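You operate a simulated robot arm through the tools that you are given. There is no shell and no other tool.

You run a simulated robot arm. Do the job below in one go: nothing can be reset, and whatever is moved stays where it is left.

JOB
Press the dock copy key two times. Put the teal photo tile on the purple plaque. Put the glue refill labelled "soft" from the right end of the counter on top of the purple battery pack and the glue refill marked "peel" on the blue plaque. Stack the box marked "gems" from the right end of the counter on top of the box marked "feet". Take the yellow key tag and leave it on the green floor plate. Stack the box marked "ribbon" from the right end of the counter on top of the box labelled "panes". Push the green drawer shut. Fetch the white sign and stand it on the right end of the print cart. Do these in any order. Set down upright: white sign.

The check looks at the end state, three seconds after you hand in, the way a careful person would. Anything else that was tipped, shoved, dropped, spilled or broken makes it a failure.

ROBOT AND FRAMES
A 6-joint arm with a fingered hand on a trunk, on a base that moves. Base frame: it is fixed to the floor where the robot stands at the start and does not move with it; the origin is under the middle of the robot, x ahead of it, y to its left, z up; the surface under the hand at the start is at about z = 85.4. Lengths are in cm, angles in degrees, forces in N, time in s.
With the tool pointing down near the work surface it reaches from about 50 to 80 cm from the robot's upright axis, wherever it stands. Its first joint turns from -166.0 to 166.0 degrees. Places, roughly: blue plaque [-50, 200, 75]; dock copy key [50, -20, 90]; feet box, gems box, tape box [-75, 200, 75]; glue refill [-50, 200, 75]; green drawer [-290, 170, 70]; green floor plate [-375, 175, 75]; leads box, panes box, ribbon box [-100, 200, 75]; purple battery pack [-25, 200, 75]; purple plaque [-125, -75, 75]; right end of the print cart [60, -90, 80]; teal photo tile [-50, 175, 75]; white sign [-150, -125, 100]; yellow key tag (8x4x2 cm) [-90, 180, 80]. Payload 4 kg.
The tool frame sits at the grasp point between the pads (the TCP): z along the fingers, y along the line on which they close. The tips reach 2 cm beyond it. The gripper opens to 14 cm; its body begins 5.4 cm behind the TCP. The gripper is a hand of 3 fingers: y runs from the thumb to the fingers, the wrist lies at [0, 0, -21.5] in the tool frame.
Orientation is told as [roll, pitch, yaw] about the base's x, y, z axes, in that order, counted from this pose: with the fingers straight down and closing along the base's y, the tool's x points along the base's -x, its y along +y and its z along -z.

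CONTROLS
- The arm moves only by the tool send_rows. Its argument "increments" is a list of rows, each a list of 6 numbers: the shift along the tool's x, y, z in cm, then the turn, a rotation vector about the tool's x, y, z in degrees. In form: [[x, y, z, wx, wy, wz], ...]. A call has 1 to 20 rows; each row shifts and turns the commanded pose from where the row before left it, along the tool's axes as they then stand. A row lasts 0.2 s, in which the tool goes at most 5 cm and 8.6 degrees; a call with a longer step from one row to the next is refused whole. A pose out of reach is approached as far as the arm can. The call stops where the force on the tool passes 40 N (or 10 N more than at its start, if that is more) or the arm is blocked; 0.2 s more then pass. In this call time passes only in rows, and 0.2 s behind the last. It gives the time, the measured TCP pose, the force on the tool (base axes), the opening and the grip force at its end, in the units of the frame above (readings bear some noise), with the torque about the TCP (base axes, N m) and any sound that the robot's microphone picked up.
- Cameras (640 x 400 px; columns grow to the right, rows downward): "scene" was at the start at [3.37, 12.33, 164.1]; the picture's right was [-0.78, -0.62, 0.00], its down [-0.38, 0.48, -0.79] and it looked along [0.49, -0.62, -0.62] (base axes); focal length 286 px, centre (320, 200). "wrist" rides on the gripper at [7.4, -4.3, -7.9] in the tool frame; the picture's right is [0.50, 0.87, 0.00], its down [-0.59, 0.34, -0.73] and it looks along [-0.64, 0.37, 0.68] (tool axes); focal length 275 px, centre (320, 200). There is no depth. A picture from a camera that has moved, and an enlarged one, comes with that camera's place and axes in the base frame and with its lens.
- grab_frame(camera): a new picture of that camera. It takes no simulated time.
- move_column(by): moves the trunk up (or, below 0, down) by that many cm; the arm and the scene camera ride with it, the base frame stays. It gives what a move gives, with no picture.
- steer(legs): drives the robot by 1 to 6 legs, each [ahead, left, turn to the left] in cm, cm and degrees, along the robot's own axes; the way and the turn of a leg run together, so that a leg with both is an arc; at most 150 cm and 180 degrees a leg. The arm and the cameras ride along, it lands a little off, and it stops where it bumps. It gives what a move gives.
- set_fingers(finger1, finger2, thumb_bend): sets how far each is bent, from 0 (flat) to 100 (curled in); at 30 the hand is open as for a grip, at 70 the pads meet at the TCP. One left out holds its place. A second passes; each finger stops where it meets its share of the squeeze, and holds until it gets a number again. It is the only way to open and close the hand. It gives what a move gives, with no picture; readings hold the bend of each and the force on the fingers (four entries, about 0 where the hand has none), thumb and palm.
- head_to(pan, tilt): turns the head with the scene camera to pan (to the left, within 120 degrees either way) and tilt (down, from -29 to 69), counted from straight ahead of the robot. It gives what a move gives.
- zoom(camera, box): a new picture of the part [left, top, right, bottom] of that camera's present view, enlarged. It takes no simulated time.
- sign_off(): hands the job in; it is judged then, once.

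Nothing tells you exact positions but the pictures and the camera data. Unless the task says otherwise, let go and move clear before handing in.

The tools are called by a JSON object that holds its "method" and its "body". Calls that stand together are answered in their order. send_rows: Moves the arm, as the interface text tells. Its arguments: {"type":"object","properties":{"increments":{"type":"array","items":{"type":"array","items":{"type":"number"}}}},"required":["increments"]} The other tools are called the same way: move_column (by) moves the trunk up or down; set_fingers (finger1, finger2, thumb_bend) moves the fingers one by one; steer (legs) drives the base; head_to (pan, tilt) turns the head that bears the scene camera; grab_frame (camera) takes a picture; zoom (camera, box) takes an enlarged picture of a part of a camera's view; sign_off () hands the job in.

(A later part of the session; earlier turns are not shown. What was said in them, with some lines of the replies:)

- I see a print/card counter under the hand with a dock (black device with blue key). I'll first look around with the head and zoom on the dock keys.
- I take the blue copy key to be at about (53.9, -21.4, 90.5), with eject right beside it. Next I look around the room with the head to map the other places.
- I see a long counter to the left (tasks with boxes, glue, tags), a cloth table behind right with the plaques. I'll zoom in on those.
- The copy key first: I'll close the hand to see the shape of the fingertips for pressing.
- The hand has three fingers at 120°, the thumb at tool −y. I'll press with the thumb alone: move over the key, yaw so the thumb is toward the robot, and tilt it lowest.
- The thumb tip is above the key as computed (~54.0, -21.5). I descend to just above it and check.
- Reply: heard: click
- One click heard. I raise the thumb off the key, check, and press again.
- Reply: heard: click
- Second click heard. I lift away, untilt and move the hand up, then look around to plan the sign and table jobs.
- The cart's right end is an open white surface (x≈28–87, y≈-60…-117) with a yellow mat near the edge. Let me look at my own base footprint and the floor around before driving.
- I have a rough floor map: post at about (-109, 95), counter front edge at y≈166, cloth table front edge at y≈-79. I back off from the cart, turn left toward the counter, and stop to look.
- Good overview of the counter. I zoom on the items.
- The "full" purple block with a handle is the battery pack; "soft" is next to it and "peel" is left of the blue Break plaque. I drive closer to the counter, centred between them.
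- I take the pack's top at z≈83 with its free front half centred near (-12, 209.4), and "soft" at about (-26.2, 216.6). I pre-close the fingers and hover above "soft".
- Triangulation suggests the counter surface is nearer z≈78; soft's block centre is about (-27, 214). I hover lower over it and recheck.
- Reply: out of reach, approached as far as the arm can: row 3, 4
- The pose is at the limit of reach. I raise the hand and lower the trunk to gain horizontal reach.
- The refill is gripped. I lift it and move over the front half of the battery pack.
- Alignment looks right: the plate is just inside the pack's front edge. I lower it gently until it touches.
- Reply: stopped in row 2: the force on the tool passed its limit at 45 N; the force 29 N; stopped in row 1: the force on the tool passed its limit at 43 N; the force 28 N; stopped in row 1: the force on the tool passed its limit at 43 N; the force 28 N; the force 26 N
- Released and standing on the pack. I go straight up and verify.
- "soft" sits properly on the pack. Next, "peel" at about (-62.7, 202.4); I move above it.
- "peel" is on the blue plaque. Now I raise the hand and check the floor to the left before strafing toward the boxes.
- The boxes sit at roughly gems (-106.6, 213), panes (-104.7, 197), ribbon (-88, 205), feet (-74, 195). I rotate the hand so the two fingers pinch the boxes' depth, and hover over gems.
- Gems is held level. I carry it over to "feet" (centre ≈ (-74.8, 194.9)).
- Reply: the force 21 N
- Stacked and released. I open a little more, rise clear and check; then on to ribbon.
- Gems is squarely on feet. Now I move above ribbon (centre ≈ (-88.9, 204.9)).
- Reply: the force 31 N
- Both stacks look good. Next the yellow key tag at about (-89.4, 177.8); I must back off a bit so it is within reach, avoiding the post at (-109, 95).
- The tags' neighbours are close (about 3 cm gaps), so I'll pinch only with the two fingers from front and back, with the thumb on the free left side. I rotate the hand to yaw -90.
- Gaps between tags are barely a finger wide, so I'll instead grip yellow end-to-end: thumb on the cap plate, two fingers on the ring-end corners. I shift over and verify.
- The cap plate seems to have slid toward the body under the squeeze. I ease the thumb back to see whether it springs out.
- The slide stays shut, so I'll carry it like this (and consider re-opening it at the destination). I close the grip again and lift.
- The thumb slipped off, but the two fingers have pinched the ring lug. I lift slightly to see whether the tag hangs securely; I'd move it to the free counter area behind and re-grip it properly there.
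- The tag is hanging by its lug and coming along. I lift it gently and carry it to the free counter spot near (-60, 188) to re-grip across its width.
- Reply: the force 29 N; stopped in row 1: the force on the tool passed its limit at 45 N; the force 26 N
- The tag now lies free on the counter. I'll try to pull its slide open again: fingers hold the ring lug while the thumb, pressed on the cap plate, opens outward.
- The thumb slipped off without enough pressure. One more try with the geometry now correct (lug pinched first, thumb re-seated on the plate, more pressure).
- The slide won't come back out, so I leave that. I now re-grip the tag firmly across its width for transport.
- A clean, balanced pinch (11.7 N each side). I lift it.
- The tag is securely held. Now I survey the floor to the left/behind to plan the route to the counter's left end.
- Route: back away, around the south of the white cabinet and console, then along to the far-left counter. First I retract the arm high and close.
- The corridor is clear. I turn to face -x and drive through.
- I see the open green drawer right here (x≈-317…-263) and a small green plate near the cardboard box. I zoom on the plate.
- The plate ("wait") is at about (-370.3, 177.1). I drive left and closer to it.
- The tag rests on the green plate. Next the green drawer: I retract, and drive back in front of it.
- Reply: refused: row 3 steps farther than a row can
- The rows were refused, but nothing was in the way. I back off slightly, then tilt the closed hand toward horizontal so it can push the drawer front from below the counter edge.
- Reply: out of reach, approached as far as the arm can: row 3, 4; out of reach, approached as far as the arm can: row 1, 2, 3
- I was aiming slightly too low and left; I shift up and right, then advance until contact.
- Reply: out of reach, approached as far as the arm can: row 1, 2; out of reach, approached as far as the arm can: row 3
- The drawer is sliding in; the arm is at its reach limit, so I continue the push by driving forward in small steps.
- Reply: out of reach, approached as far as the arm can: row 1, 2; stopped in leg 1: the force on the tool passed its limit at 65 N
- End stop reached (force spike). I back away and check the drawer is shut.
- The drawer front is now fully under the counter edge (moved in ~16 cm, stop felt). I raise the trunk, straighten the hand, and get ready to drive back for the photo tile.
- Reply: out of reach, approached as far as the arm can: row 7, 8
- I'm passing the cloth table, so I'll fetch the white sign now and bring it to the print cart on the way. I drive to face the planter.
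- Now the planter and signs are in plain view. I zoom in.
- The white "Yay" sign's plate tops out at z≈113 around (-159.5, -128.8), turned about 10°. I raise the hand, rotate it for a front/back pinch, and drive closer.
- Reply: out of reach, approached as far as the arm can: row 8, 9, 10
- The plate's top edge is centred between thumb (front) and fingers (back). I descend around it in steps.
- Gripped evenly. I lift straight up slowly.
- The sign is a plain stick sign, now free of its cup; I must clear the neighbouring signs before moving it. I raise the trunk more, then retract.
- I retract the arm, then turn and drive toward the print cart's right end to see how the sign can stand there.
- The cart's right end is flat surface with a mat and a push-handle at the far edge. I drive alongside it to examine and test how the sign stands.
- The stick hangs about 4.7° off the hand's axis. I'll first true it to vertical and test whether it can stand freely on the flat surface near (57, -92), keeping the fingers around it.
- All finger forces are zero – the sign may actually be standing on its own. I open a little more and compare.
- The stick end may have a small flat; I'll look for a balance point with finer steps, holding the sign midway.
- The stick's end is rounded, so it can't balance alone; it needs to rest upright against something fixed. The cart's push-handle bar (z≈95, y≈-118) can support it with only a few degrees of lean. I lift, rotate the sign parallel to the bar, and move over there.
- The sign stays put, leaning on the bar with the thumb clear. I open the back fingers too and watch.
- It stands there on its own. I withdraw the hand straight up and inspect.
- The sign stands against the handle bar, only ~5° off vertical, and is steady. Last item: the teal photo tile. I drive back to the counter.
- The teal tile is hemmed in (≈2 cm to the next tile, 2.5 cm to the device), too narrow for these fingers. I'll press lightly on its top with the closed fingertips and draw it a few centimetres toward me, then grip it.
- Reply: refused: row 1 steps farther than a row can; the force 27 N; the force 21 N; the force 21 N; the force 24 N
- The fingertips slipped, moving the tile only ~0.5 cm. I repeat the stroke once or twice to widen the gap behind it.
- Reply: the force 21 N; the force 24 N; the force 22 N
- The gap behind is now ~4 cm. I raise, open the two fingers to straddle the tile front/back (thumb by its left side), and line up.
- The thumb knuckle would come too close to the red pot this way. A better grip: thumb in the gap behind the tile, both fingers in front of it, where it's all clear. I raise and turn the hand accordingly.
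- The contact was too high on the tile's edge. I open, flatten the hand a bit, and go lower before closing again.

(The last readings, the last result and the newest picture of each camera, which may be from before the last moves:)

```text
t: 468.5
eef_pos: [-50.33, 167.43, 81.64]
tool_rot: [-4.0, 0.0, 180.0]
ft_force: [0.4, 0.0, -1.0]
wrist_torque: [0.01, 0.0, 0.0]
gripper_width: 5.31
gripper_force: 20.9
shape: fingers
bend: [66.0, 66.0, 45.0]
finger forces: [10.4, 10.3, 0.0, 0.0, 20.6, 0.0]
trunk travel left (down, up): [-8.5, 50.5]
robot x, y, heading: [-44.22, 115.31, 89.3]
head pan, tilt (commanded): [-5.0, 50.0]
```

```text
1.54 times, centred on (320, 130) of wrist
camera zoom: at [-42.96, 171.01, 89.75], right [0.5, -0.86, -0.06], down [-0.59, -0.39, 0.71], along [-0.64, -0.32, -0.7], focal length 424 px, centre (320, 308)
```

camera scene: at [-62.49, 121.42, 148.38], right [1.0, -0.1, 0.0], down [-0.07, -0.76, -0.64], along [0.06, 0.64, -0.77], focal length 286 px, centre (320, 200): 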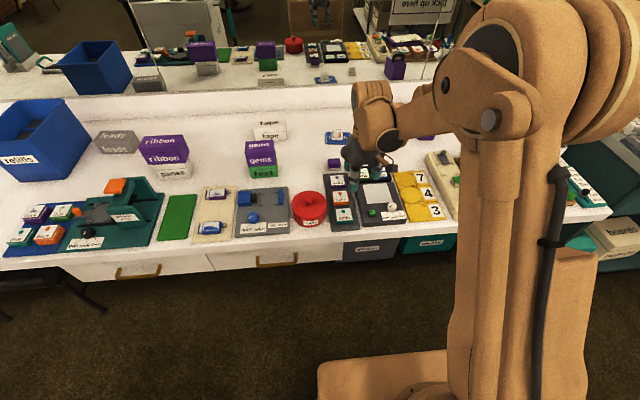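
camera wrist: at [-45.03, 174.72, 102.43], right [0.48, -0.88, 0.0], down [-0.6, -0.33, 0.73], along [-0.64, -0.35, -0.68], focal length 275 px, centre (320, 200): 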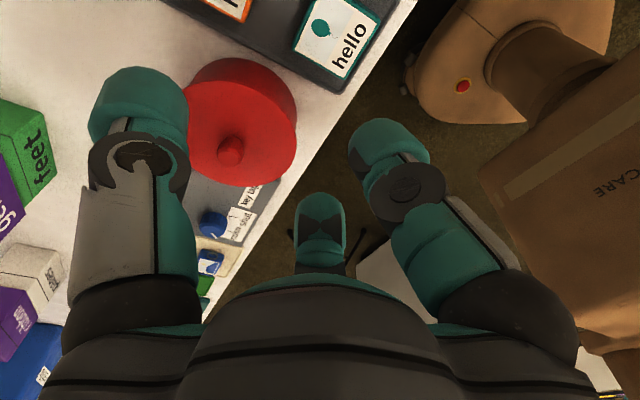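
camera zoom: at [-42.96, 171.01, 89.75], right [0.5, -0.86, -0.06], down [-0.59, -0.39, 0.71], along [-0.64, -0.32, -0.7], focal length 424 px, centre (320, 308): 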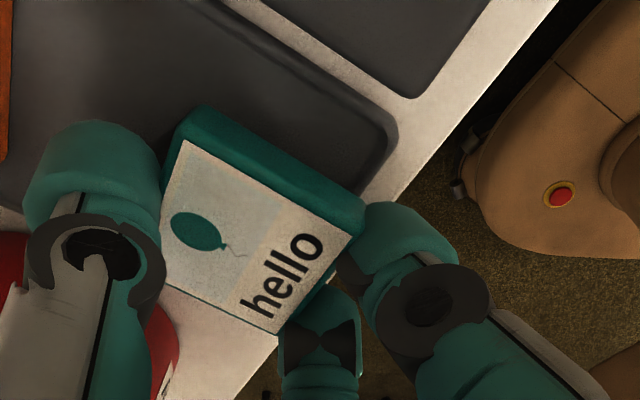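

Firm, balanced grip (20 N) and the tile is lifting. I raise it clear.

{"method": "send_rows", "body": {"increments": [[0, 0, -1, 0, 0, 0], [0, 0, -2, 0, 0, 0], [0, 0, -3, 0, 0, 0], [0, 0, -4, 0, 0, 0], [0, 0, -4, 0, 0, 0], [0, 0, -4, 0, 0, 0]]}}

{"method": "grab_frame", "body": {"camera": "wrist"}}

{"method": "zoom", "body": {"camera": "scene", "box": [300, 140, 400, 260]}}

```text
t: 469.9
eef_pos: [-50.35, 165.97, 99.4]
tool_rot: [-3.9, 0.0, -180.0]
ft_force: [0.7, -0.4, -1.2]
wrist_torque: [0.0, -0.01, 0.0]
gripper_width: 5.3
gripper_force: 20.2
shape: fingers
bend: [66.0, 66.0, 45.0]
finger forces: [10.3, 10.2, 0.0, 0.0, 20.6, 0.1]
trunk travel left (down, up): [-8.5, 50.5]
robot x, y, heading: [-44.19, 115.09, 89.4]
head pan, tilt (commanded): [-5.0, 50.0]
```

```text
taken
camera wrist: at [-42.85, 169.66, 107.65], right [0.5, -0.86, -0.06], down [-0.59, -0.39, 0.71], along [-0.64, -0.32, -0.7], focal length 275 px, centre (320, 200)
```

wrist: 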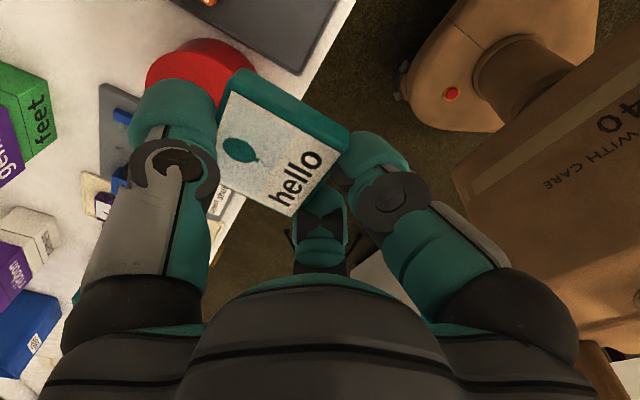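

```text
3.33 times, centred on (350, 200) of scene
camera zoom: at [-62.48, 121.36, 148.38], right [1.0, -0.1, 0.0], down [-0.07, -0.76, -0.64], along [0.06, 0.64, -0.77], focal length 955 px, centre (220, 200)
```

zoom: 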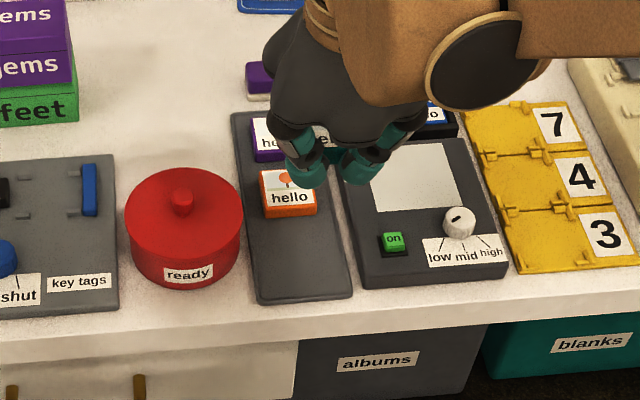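

The tile is held securely and nothing else moved. I untilt, raise, and drive to the cloth table with it.

{"method": "send_rows", "body": {"increments": [[0, 0, -3, -4, 0, 0], [0, 0, -4, 0, 0, 0], [0, 0, -4, 0, 0, 0], [0, 0, -3, 0, 0, 0]]}}

{"method": "steer", "body": {"legs": [[-75, 0, 0.3], [-72, 0, 0], [0, 0, 90], [88, 0, 0]]}}

```text
t: 470.9
eef_pos: [-50.42, 165.83, 113.63]
tool_rot: [0.0, 0.0, 180.0]
ft_force: [-0.1, -0.4, 0.0]
wrist_torque: [-0.04, 0.01, 0.0]
gripper_width: 5.3
gripper_force: 20.4
shape: fingers
bend: [66.0, 66.0, 45.0]
finger forces: [10.2, 10.2, 0.0, 0.1, 20.3, 0.0]
trunk travel left (down, up): [-8.5, 50.5]
robot x, y, heading: [-44.18, 115.64, 89.7]
head pan, tilt (commanded): [-5.0, 50.0]
```

```text
t: 486.5
eef_pos: [-184.39, -34.64, 113.69]
tool_rot: [0.0, -0.1, -91.0]
ft_force: [0.5, -0.3, -0.9]
wrist_torque: [-0.04, -0.01, 0.0]
gripper_width: 5.27
gripper_force: 20.3
shape: fingers
bend: [66.0, 66.0, 46.0]
finger forces: [9.9, 9.8, 0.0, 0.0, 20.1, 0.0]
trunk travel left (down, up): [-8.5, 50.5]
robot x, y, heading: [-133.63, -29.21, 178.7]
head pan, tilt (commanded): [-5.0, 50.0]
```

{"method": "steer", "body": {"legs": [[0, 0, 91]]}}

{"method": "head_to", "body": {"pan": 0, "tilt": 50}}

{"method": "grab_frame", "body": {"camera": "scene"}}

{"method": "grab_frame", "body": {"camera": "wrist"}}

```text
t: 490.7
eef_pos: [-128.16, -79.84, 113.61]
tool_rot: [0.1, 0.0, -0.7]
ft_force: [0.4, 0.0, -1.3]
wrist_torque: [0.02, 0.0, -0.01]
gripper_width: 5.24
gripper_force: 19.9
shape: fingers
bend: [66.0, 66.0, 46.0]
finger forces: [9.5, 9.6, 0.1, 0.1, 19.6, 0.0]
trunk travel left (down, up): [-8.5, 50.5]
robot x, y, heading: [-134.06, -29.4, -91.4]
head pan, tilt (commanded): [-5.0, 50.0]
```

```text
t: 491.4
eef_pos: [-128.2, -79.96, 113.7]
tool_rot: [0.0, -0.1, -0.7]
ft_force: [-0.5, -0.4, -1.0]
wrist_torque: [0.01, -0.01, -0.02]
gripper_width: 5.23
gripper_force: 19.6
shape: fingers
bend: [66.0, 66.0, 46.0]
finger forces: [9.7, 9.7, 0.0, 0.0, 19.6, 0.0]
trunk travel left (down, up): [-8.5, 50.5]
robot x, y, heading: [-133.88, -29.1, -91.1]
head pan, tilt (commanded): [0.0, 50.0]
```

```text
taken
camera scene: at [-114.95, -35.38, 148.38], right [-1.0, 0.02, 0.0], down [0.02, 0.77, -0.64], along [-0.01, -0.64, -0.77], focal length 286 px, centre (320, 200)
```

scene: 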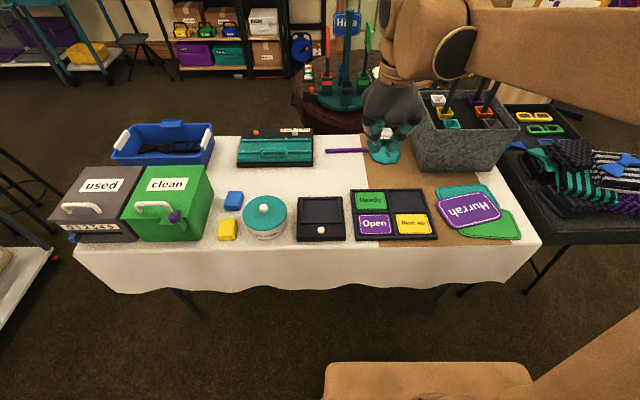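

```text
taken
camera wrist: at [-135.64, -84.15, 121.5], right [-0.49, 0.87, 0.0], down [0.59, 0.33, 0.73], along [0.64, 0.36, -0.68], focal length 275 px, centre (320, 200)
```

wrist: 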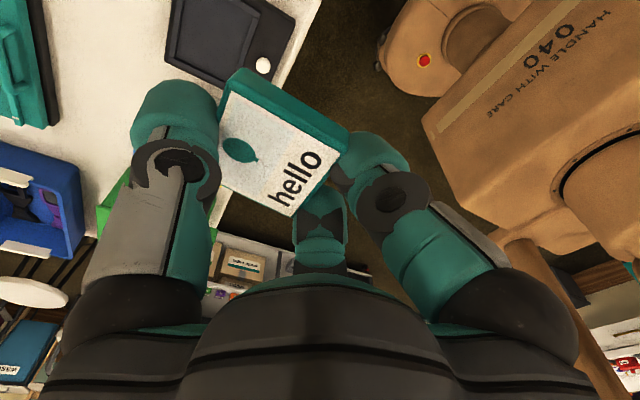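

{"method": "zoom", "body": {"camera": "scene", "box": [340, 180, 450, 250]}}

```text
5.71 times, centred on (395, 215) of scene
camera zoom: at [-114.95, -35.38, 148.38], right [-1.0, 0.02, 0.0], down [0.02, 0.77, -0.64], along [-0.01, -0.64, -0.77], focal length 1636 px, centre (-109, 114)
```

zoom: 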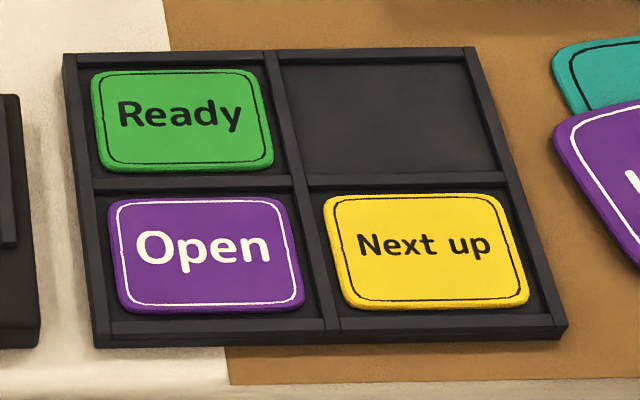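

{"method": "send_rows", "body": {"increments": [[0, 0, 0, 0, 0, 8.2], [0, 0, 0, 0, 0, 8.2], [0, 0, 0, 0, 0, 8.2], [0, 0, 0, 0, 0, 8.2], [0, 0, 0, 0, 0, 8.2], [0, 0, 0, 0, 0, 8.2], [0, 0, 0, 0, 0, 8.2], [0, 0, 0, 0, 0, 8.2], [0, 0, 0, 0, 0, 8.2], [0, 0, 0, 0, 0, 8.2], [0, 0, 0, 0, 0, 7.3]]}}

{"method": "zoom", "body": {"camera": "wrist", "box": [180, 40, 400, 240]}}

{"method": "grab_frame", "body": {"camera": "wrist"}}

```text
t: 493.8
eef_pos: [-128.12, -79.89, 113.78]
tool_rot: [0.1, 0.0, -90.1]
ft_force: [0.2, -0.1, -0.2]
wrist_torque: [0.01, 0.0, -0.01]
gripper_width: 5.19
gripper_force: 19.7
shape: fingers
bend: [66.0, 66.0, 46.0]
finger forces: [9.6, 9.7, 0.0, 0.1, 19.7, 0.0]
trunk travel left (down, up): [-8.5, 50.5]
robot x, y, heading: [-133.69, -29.42, -91.2]
head pan, tilt (commanded): [0.0, 50.0]
```

```text
2.00 times, centred on (290, 140) of wrist
camera zoom: at [-132.37, -72.49, 121.52], right [0.87, 0.5, 0.0], down [0.34, -0.59, 0.73], along [0.37, -0.64, -0.68], focal length 551 px, centre (380, 320)
```

zoom: 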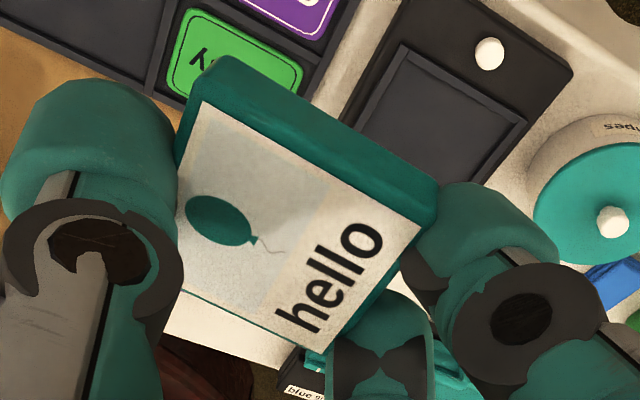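

```text
taken
camera wrist: at [-132.37, -72.49, 121.52], right [0.87, 0.5, 0.0], down [0.34, -0.59, 0.73], along [0.37, -0.64, -0.68], focal length 275 px, centre (320, 200)
```

wrist: 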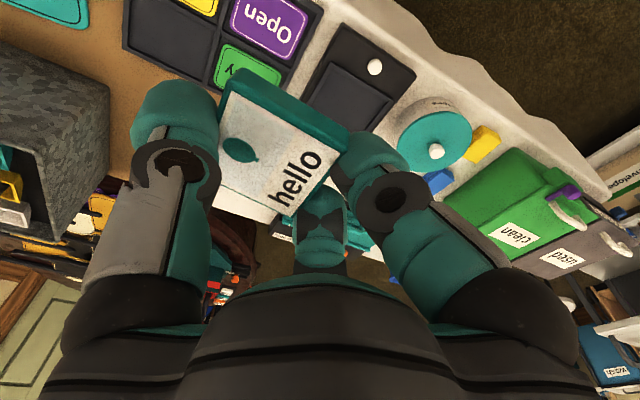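

{"method": "send_rows", "body": {"increments": [[-4.3, -1.7, 1.5, 0, 0, 0], [0, 0, 4, 4, 0, 0], [0, 0, 4, 0, 0, 0], [0, 0, 4, 0, 0, 0], [0, 0, 4, 0, 0, 0]]}}

{"method": "grab_frame", "body": {"camera": "wrist"}}

{"method": "grab_frame", "body": {"camera": "scene"}}

```text
t: 495.0
eef_pos: [-130.89, -84.15, 95.92]
tool_rot: [-4.2, 0.1, -90.0]
ft_force: [0.3, -0.7, -1.2]
wrist_torque: [-0.01, 0.01, -0.01]
gripper_width: 5.23
gripper_force: 19.2
shape: fingers
bend: [66.0, 66.0, 46.0]
finger forces: [9.7, 9.7, 0.0, 0.0, 19.5, 0.1]
trunk travel left (down, up): [-8.5, 50.5]
robot x, y, heading: [-133.74, -29.44, -91.4]
head pan, tilt (commanded): [0.0, 50.0]
```

```text
taken
camera wrist: at [-134.59, -76.86, 104.13], right [0.86, 0.5, -0.06], down [0.39, -0.59, 0.71], along [0.32, -0.64, -0.7], focal length 275 px, centre (320, 200)
```

wrist: 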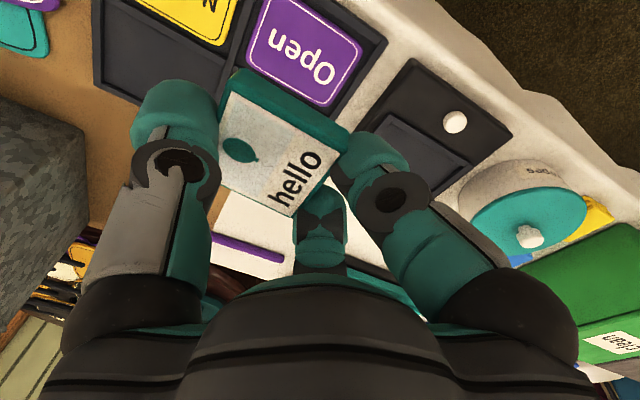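

```text
taken
camera scene: at [-114.94, -35.43, 148.37], right [-1.0, 0.02, 0.0], down [0.02, 0.77, -0.64], along [-0.01, -0.64, -0.77], focal length 286 px, centre (320, 200)
```

scene: 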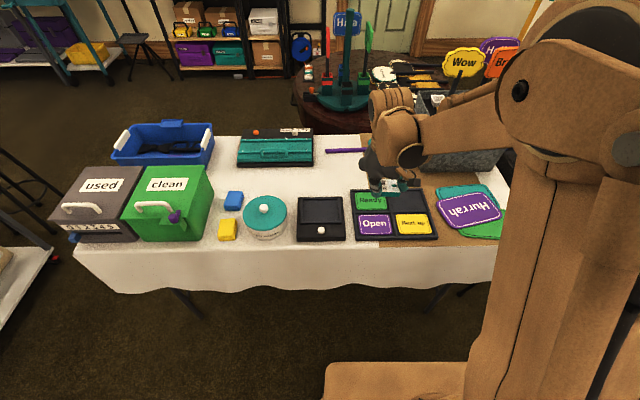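

The plaque surface is lower, at about z≈75.5, centred at (-133.1, -86.35). I move over it and descend.

{"method": "send_rows", "body": {"increments": [[-0.8, 0.3, 3, 0, 0, 0], [-0.8, 0.3, 3, 0, 0, 0], [-0.75, 0.3, 3, 0, 0, 0], [0, 0.25, 3, 0, 0, 0]]}}

{"method": "grab_frame", "body": {"camera": "wrist"}}

{"method": "zoom", "body": {"camera": "scene", "box": [340, 160, 450, 250]}}

```text
t: 496.0
eef_pos: [-130.57, -86.48, 83.93]
tool_rot: [-4.0, 0.0, -90.0]
ft_force: [0.8, -0.3, -1.0]
wrist_torque: [0.0, -0.01, -0.03]
gripper_width: 5.21
gripper_force: 19.8
shape: fingers
bend: [66.0, 66.0, 46.0]
finger forces: [9.8, 9.7, 0.1, 0.1, 19.7, 0.1]
trunk travel left (down, up): [-8.5, 50.5]
robot x, y, heading: [-134.0, -29.7, -91.2]
head pan, tilt (commanded): [0.0, 50.0]
```

```text
taken
camera wrist: at [-134.23, -79.17, 92.14], right [0.86, 0.5, -0.06], down [0.39, -0.59, 0.71], along [0.32, -0.64, -0.7], focal length 275 px, centre (320, 200)
```

wrist: 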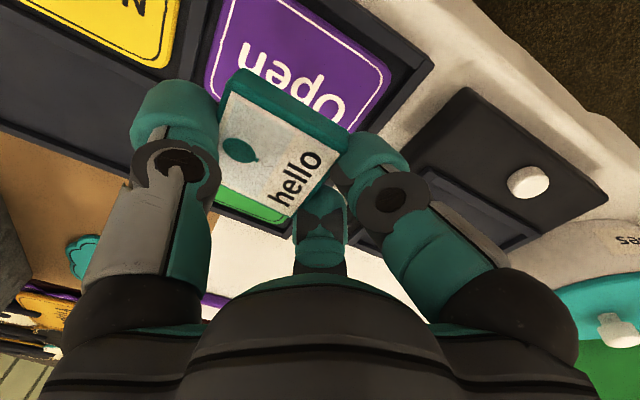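

```text
4.44 times, centred on (395, 205) of scene
camera zoom: at [-114.94, -35.43, 148.37], right [-1.0, 0.02, 0.0], down [0.02, 0.77, -0.64], along [-0.01, -0.64, -0.77], focal length 1273 px, centre (-13, 178)
```

zoom: 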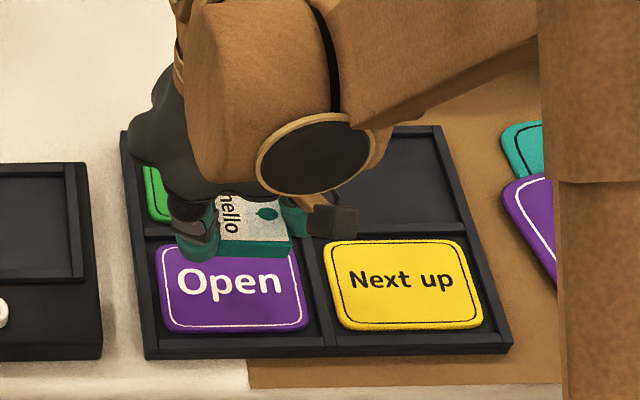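

{"method": "send_rows", "body": {"increments": [[-0.2, 0.4, 1.9, 0, 0, 0], [0, 0.13, 1.9, 0, 0, 0], [0, 0.13, 1.7, 0, 0, 0]]}}

{"method": "send_rows", "body": {"increments": [[0, 0.02, 0.3, 0, 0, 0]]}}

{"method": "zoom", "body": {"camera": "scene", "box": [340, 170, 450, 250]}}

{"method": "zoom", "body": {"camera": "wrist", "box": [140, 0, 460, 240]}}

```text
t: 496.8
eef_pos: [-130.16, -86.67, 78.52]
tool_rot: [-4.0, 0.0, -90.0]
ft_force: [0.3, -0.5, 0.1]
wrist_torque: [-0.02, -0.03, -0.02]
gripper_width: 5.24
gripper_force: 19.3
shape: fingers
bend: [66.0, 66.0, 46.0]
finger forces: [9.6, 9.7, 0.0, 0.0, 19.7, 0.0]
trunk travel left (down, up): [-8.5, 50.5]
robot x, y, heading: [-133.9, -29.34, -91.3]
head pan, tilt (commanded): [0.0, 50.0]
```

```text
t: 497.2
eef_pos: [-130.2, -86.65, 78.31]
tool_rot: [-3.9, 0.0, -90.0]
ft_force: [0.3, 0.2, 0.2]
wrist_torque: [0.03, -0.04, -0.01]
gripper_width: 5.23
gripper_force: 19.3
shape: fingers
bend: [66.0, 66.0, 46.0]
finger forces: [9.6, 9.7, 0.1, 0.1, 19.8, 0.0]
trunk travel left (down, up): [-8.5, 50.5]
robot x, y, heading: [-133.95, -29.35, -91.1]
head pan, tilt (commanded): [0.0, 50.0]
```

```text
5.00 times, centred on (395, 210) of scene
camera zoom: at [-114.95, -35.39, 148.38], right [-1.0, 0.02, 0.0], down [0.02, 0.77, -0.64], along [-0.01, -0.64, -0.77], focal length 1432 px, centre (-55, 150)
```

zoom: 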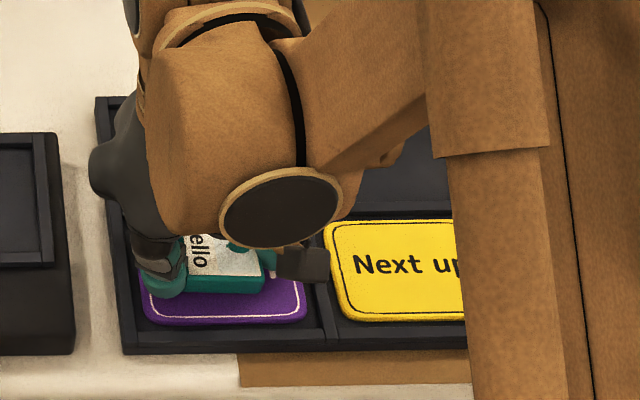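

```text
1.67 times, centred on (300, 120) of wrist
camera zoom: at [-133.88, -79.36, 86.44], right [0.86, 0.5, -0.06], down [0.39, -0.59, 0.71], along [0.32, -0.64, -0.7], focal length 459 px, centre (353, 333)
```

zoom: 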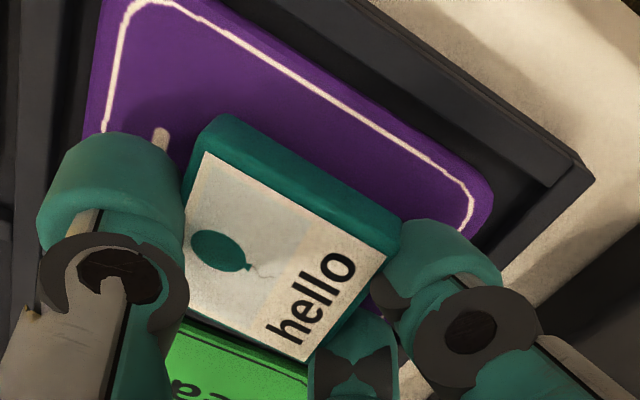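

{"method": "send_rows", "body": {"increments": [[0, 0.02, 0.3, 0, 0, 0]]}}

{"method": "send_rows", "body": {"increments": [[0, 0.02, 0.25, 0, 0, 0]]}}

```text
t: 497.6
eef_pos: [-130.23, -86.74, 78.02]
tool_rot: [-3.9, 0.0, -90.0]
ft_force: [-0.3, -0.3, 1.7]
wrist_torque: [-0.02, -0.07, 0.02]
gripper_width: 5.21
gripper_force: 20.5
shape: fingers
bend: [66.0, 66.0, 46.0]
finger forces: [10.8, 10.8, 0.0, 0.0, 19.9, 0.1]
trunk travel left (down, up): [-8.5, 50.5]
robot x, y, heading: [-133.5, -29.3, -91.4]
head pan, tilt (commanded): [0.0, 50.0]
```

```text
t: 498.0
eef_pos: [-130.16, -86.65, 78.01]
tool_rot: [-4.0, -0.2, -90.0]
ft_force: [0.8, -3.2, 26.3]
wrist_torque: [-0.08, -0.42, -0.07]
gripper_width: 5.18
gripper_force: 34.5
shape: fingers
bend: [66.0, 66.0, 46.0]
finger forces: [24.8, 23.5, 0.1, 0.0, 21.1, 0.0]
trunk travel left (down, up): [-8.5, 50.5]
robot x, y, heading: [-133.77, -29.37, -91.3]
head pan, tilt (commanded): [0.0, 50.0]
```

{"method": "send_rows", "body": {"increments": [[0, -0.02, -0.25, 0, 0, 0]]}}

{"method": "zoom", "body": {"camera": "scene", "box": [350, 190, 420, 250]}}

```text
t: 498.4
eef_pos: [-130.21, -86.76, 77.98]
tool_rot: [-4.1, 0.0, -90.0]
ft_force: [0.0, 0.6, 3.5]
wrist_torque: [0.04, -0.08, 0.04]
gripper_width: 5.22
gripper_force: 22.7
shape: fingers
bend: [66.0, 66.0, 46.0]
finger forces: [12.0, 12.6, 0.0, 0.1, 21.0, 0.0]
trunk travel left (down, up): [-8.5, 50.5]
robot x, y, heading: [-134.05, -29.49, -91.0]
head pan, tilt (commanded): [0.0, 50.0]
```

```text
6.67 times, centred on (385, 220) of scene
camera zoom: at [-114.95, -35.34, 148.36], right [-1.0, 0.02, 0.0], down [0.02, 0.77, -0.64], along [-0.01, -0.64, -0.77], focal length 1909 px, centre (-113, 67)
```

zoom: 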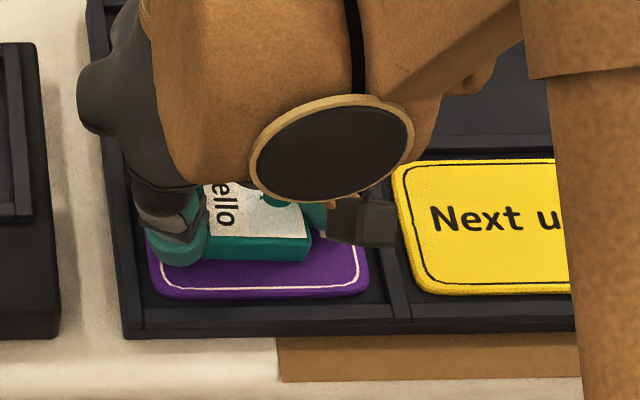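

The tile is on the plaque. I release it and lift away.

{"method": "set_fingers", "body": {"finger1": 62, "finger2": 62, "thumb_bend": 41}}

{"method": "zoom", "body": {"camera": "wrist", "box": [140, 0, 460, 240]}}

```text
t: 499.4
eef_pos: [-130.28, -86.73, 78.16]
tool_rot: [-4.0, 0.0, -90.1]
ft_force: [-1.0, 0.6, 11.7]
wrist_torque: [-0.03, -0.17, 0.0]
gripper_width: 5.76
gripper_force: 6.1
shape: fingers
bend: [64.0, 64.0, 41.0]
finger forces: [6.3, 6.1, 0.0, 0.0, 0.3, 0.0]
trunk travel left (down, up): [-8.5, 50.5]
robot x, y, heading: [-134.02, -29.55, -91.1]
head pan, tilt (commanded): [0.0, 50.0]
```

```text
1.67 times, centred on (300, 120) of wrist
camera zoom: at [-133.86, -79.36, 86.21], right [0.86, 0.5, -0.06], down [0.39, -0.59, 0.71], along [0.32, -0.64, -0.7], focal length 459 px, centre (353, 333)
```

zoom: 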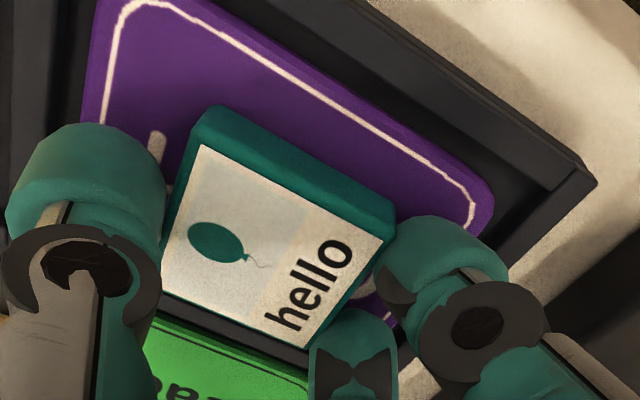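

{"method": "send_rows", "body": {"increments": [[0, -0.02, -0.4, 0, 0, 0]]}}

{"method": "set_fingers", "body": {"finger1": 60, "finger2": 60, "thumb_bend": 39}}

{"method": "send_rows", "body": {"increments": [[0, -0.05, -1, 0, 0, 0], [0, -0.2, -3, 0, 0, 0], [0, -0.3, -4, 0, 0, 0], [0, -0.3, -4, 0, 0, 0], [0, -0.3, -4, 0, 0, 0]]}}

{"method": "grab_frame", "body": {"camera": "wrist"}}

{"method": "zoom", "body": {"camera": "scene", "box": [340, 170, 450, 250]}}

```text
t: 499.8
eef_pos: [-130.05, -86.74, 78.34]
tool_rot: [-4.1, -0.1, -90.0]
ft_force: [-0.3, 0.2, -0.2]
wrist_torque: [-0.01, 0.02, 0.0]
gripper_width: 6.1
gripper_force: 0.0
shape: fingers
bend: [62.0, 62.0, 41.0]
finger forces: [0.0, 0.1, 0.0, 0.0, 0.1, 0.1]
trunk travel left (down, up): [-8.5, 50.5]
robot x, y, heading: [-133.68, -29.72, -91.0]
head pan, tilt (commanded): [0.0, 50.0]
```

```text
t: 500.8
eef_pos: [-130.1, -86.8, 78.45]
tool_rot: [-3.9, 0.0, -90.0]
ft_force: [0.0, -0.7, 0.2]
wrist_torque: [0.0, 0.02, -0.01]
gripper_width: 6.69
gripper_force: 0.1
shape: fingers
bend: [60.0, 60.0, 39.0]
finger forces: [0.0, 0.1, 0.0, 0.0, 0.0, 0.0]
trunk travel left (down, up): [-8.5, 50.5]
robot x, y, heading: [-133.71, -29.13, -91.1]
head pan, tilt (commanded): [0.0, 50.0]
```

```text
t: 502.0
eef_pos: [-130.06, -86.61, 94.75]
tool_rot: [-3.9, 0.0, -89.9]
ft_force: [-0.5, -0.6, -0.2]
wrist_torque: [-0.01, 0.02, 0.01]
gripper_width: 6.71
gripper_force: 0.1
shape: fingers
bend: [60.0, 60.0, 39.0]
finger forces: [0.0, 0.0, 0.1, 0.0, 0.1, 0.0]
trunk travel left (down, up): [-8.5, 50.5]
robot x, y, heading: [-134.09, -29.18, -91.1]
head pan, tilt (commanded): [0.0, 50.0]
```

```text
taken
camera wrist: at [-133.79, -79.3, 102.82], right [0.86, 0.5, -0.06], down [0.39, -0.59, 0.71], along [0.32, -0.64, -0.7], focal length 275 px, centre (320, 200)
```

wrist: 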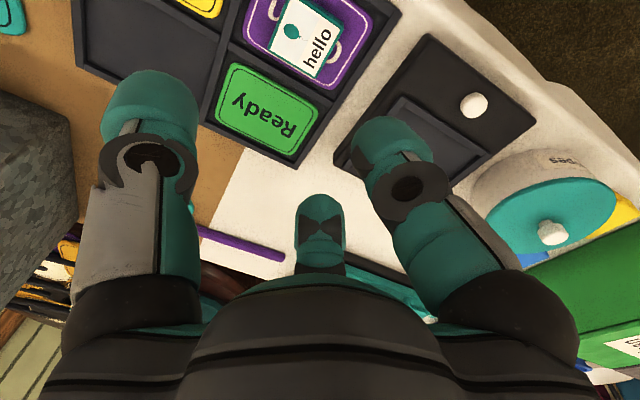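

```text
5.00 times, centred on (395, 210) of scene
camera zoom: at [-114.95, -35.33, 148.38], right [-1.0, 0.02, 0.0], down [0.02, 0.77, -0.64], along [-0.01, -0.64, -0.77], focal length 1432 px, centre (-55, 150)
```

zoom: 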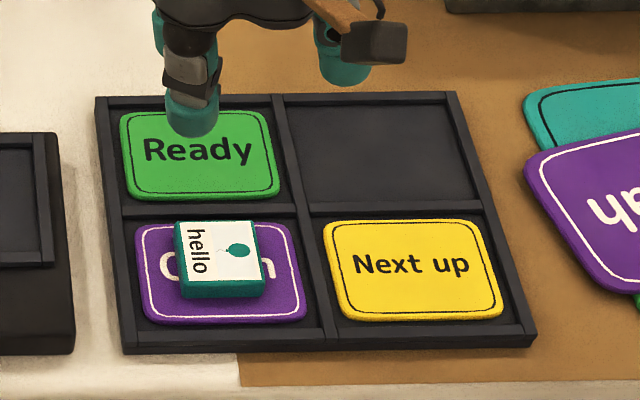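

The teal tile lies squarely on the purple "Open" plaque. Now I check from here that the sign is still standing on the cart.

{"method": "head_to", "body": {"pan": 65, "tilt": 15}}

{"method": "grab_frame", "body": {"camera": "scene"}}

{"method": "zoom", "body": {"camera": "scene", "box": [240, 110, 400, 230]}}

```text
t: 503.4
eef_pos: [-130.03, -86.67, 94.65]
tool_rot: [-4.0, -0.1, -90.0]
ft_force: [0.2, -0.6, 0.0]
wrist_torque: [-0.01, -0.01, 0.0]
gripper_width: 6.72
gripper_force: 0.1
shape: fingers
bend: [60.0, 60.0, 39.0]
finger forces: [0.0, 0.1, 0.0, 0.0, 0.0, 0.1]
trunk travel left (down, up): [-8.5, 50.5]
robot x, y, heading: [-133.57, -29.41, -91.3]
head pan, tilt (commanded): [65.0, 15.0]
```

```text
taken
camera scene: at [-106.41, -31.82, 153.75], right [-0.44, -0.9, 0.0], down [-0.23, 0.11, -0.97], along [0.87, -0.43, -0.26], focal length 286 px, centre (320, 200)
```

scene: 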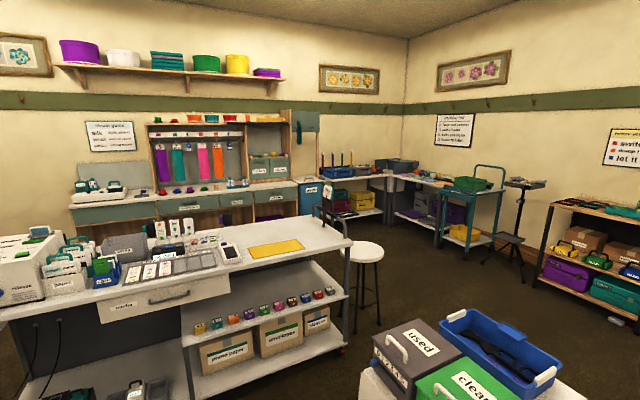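

```text
3.33 times, centred on (320, 170) of scene
camera zoom: at [-106.41, -31.82, 153.75], right [-0.44, -0.9, 0.0], down [-0.23, 0.11, -0.97], along [0.87, -0.43, -0.26], focal length 955 px, centre (320, 300)
```

zoom: 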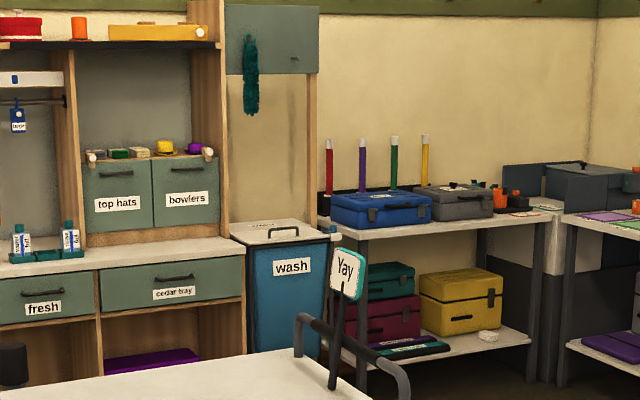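

{"method": "zoom", "body": {"camera": "scene", "box": [305, 180, 345, 212]}}

```text
12.50 times, centred on (325, 196) of scene
camera zoom: at [-106.41, -31.82, 153.75], right [-0.44, -0.9, 0.0], down [-0.23, 0.11, -0.97], along [0.87, -0.43, -0.26], focal length 3580 px, centre (258, 250)
```

zoom: 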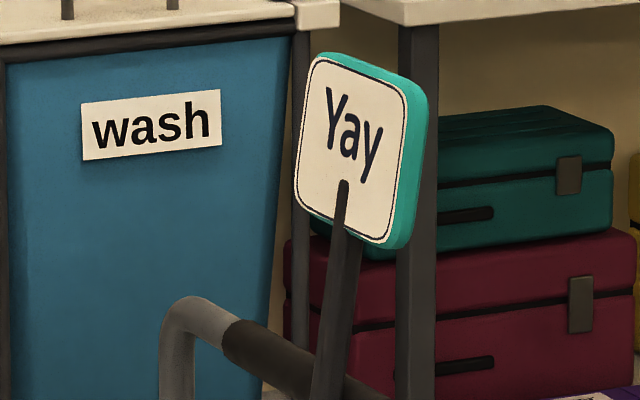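

The sign is standing steady at about 5° from vertical. Everything is done; I raise the hand clear of the table and back off slightly before handing in.

{"method": "send_rows", "body": {"increments": [[0, 0, -4, 0, 0, 0], [0, 0, -4, 0, 0, 0], [0, 0, -4, 0, 0, 0], [0, 0, -4, 0, 0, 0], [2, 0, -3, 0, 0, 0]]}}

{"method": "head_to", "body": {"pan": -5, "tilt": 35}}

{"method": "grab_frame", "body": {"camera": "scene"}}

```text
t: 504.6
eef_pos: [-128.84, -84.63, 113.47]
tool_rot: [-4.1, 0.1, -89.9]
ft_force: [-0.6, 0.8, 0.1]
wrist_torque: [-0.03, -0.01, 0.01]
gripper_width: 6.72
gripper_force: 0.0
shape: fingers
bend: [60.0, 60.0, 39.0]
finger forces: [0.1, 0.0, 0.0, 0.1, 0.0, 0.0]
trunk travel left (down, up): [-8.5, 50.5]
robot x, y, heading: [-133.81, -29.09, -91.0]
head pan, tilt (commanded): [65.0, 15.0]
```

```text
t: 506.0
eef_pos: [-128.78, -84.71, 113.43]
tool_rot: [-4.1, 0.0, -89.9]
ft_force: [1.1, 0.0, 0.0]
wrist_torque: [-0.01, -0.01, 0.0]
gripper_width: 6.71
gripper_force: 0.0
shape: fingers
bend: [60.0, 60.0, 39.0]
finger forces: [0.0, 0.0, 0.0, 0.0, 0.1, 0.0]
trunk travel left (down, up): [-8.5, 50.5]
robot x, y, heading: [-134.17, -29.21, -91.2]
head pan, tilt (commanded): [-5.0, 35.0]
```

```text
taken
camera scene: at [-115.73, -36.44, 150.55], right [-0.99, 0.11, 0.0], down [0.06, 0.57, -0.82], along [-0.09, -0.81, -0.57], focal length 286 px, centre (320, 200)
```

scene: 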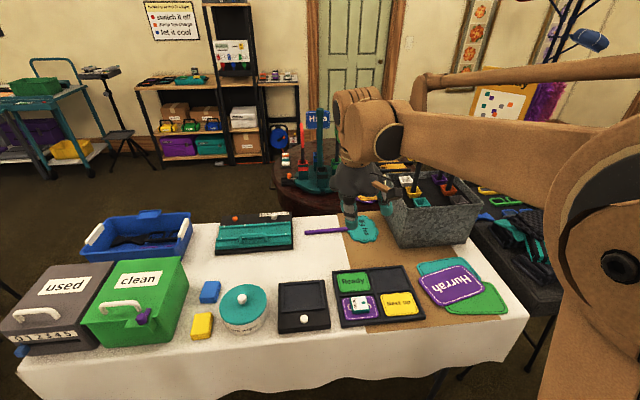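

The table looks right. One last look back at the counter to confirm the stacks and refills before handing in.

{"method": "steer", "body": {"legs": [[0, 0, -90]]}}

{"method": "head_to", "body": {"pan": -112, "tilt": 15}}

{"method": "zoom", "body": {"camera": "scene", "box": [200, 150, 440, 280]}}

{"method": "grab_frame", "body": {"camera": "scene"}}

```text
t: 510.1
eef_pos: [-188.95, -35.7, 113.43]
tool_rot: [-4.0, 0.0, -178.6]
ft_force: [-0.4, -0.2, 0.2]
wrist_torque: [-0.01, 0.02, 0.01]
gripper_width: 6.73
gripper_force: 0.1
shape: fingers
bend: [60.0, 60.0, 39.0]
finger forces: [0.0, 0.0, 0.1, 0.0, 0.0, 0.0]
trunk travel left (down, up): [-8.5, 50.5]
robot x, y, heading: [-133.66, -29.29, -179.8]
head pan, tilt (commanded): [-5.0, 35.0]
```

```text
t: 512.0
eef_pos: [-189.0, -35.78, 113.47]
tool_rot: [-4.0, 0.0, -178.6]
ft_force: [0.2, -0.5, -0.4]
wrist_torque: [-0.01, 0.0, 0.0]
gripper_width: 6.72
gripper_force: 0.1
shape: fingers
bend: [60.0, 60.0, 39.0]
finger forces: [0.0, 0.1, 0.0, 0.0, 0.1, 0.0]
trunk travel left (down, up): [-8.5, 50.5]
robot x, y, heading: [-133.75, -29.43, -179.7]
head pan, tilt (commanded): [-112.0, 15.0]
```

```text
2.67 times, centred on (320, 215) of scene
camera zoom: at [-128.34, -39.58, 153.75], right [0.93, -0.37, 0.0], down [-0.1, -0.24, -0.97], along [0.36, 0.9, -0.26], focal length 764 px, centre (320, 160)
```

zoom: 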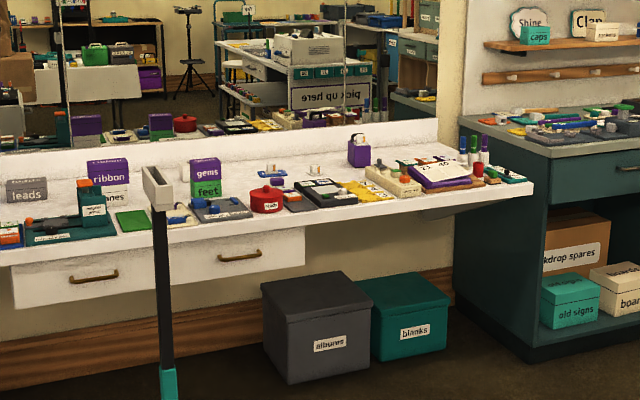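

```text
taken
camera scene: at [-128.34, -39.58, 153.75], right [0.93, -0.37, 0.0], down [-0.1, -0.24, -0.97], along [0.36, 0.9, -0.26], focal length 286 px, centre (320, 200)
```

scene: 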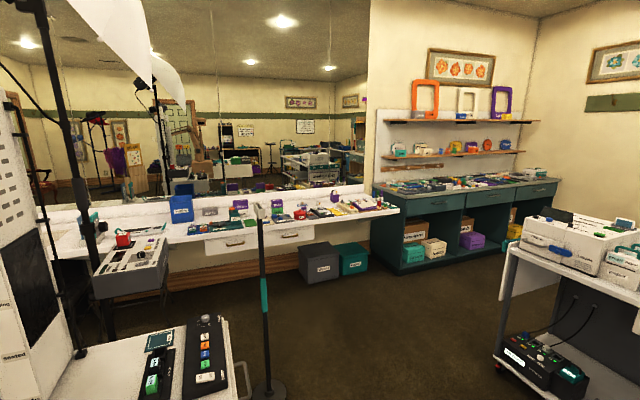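

From what I can see, the stacks, refills, tile and sign are all in place, and the hand is empty and clear. I'm handing the job in.

{"method": "sign_off", "body": {}}

```text
The job is handed in.
```

I did all nine items and handed the job in; two of them need a caveat.

**Caveats**
- **White sign:** it is a stick with a rounded end, so it can't stand by itself on the flat cart. I left it upright against the push-handle bar at the cart's right end. It leans about 5° and had not moved two minutes later.
- **Yellow key tag:** its sliding cap was open at the start, and I squeezed it shut while gripping. I tried twice to pull it open again and couldn't. The tag is on the green plate with the cap closed.

**The rest**
- **Dock copy key:** pressed twice, with a click heard each time.
- **Glue refills:** "soft" is on the purple battery pack and "peel" is on the blue plaque.
- **Boxes:** "gems" is on "feet" and "ribbon" is on "panes".
- **Green drawer:** pushed in until it hit its stop.
- **Teal photo tile:** on the purple plaque. Two signs there are purple; I used the one reading "Open" because it matches the position you gave. The tile was too tight to grip, so I first slid it about 2 cm forward in its tray.

Just before handing in I looked over the counter's right end, the cloth table and the sign. Everything I could see was where I left it, and nothing else looked disturbed. I did not go back to the drawer or the key tag after leaving them.
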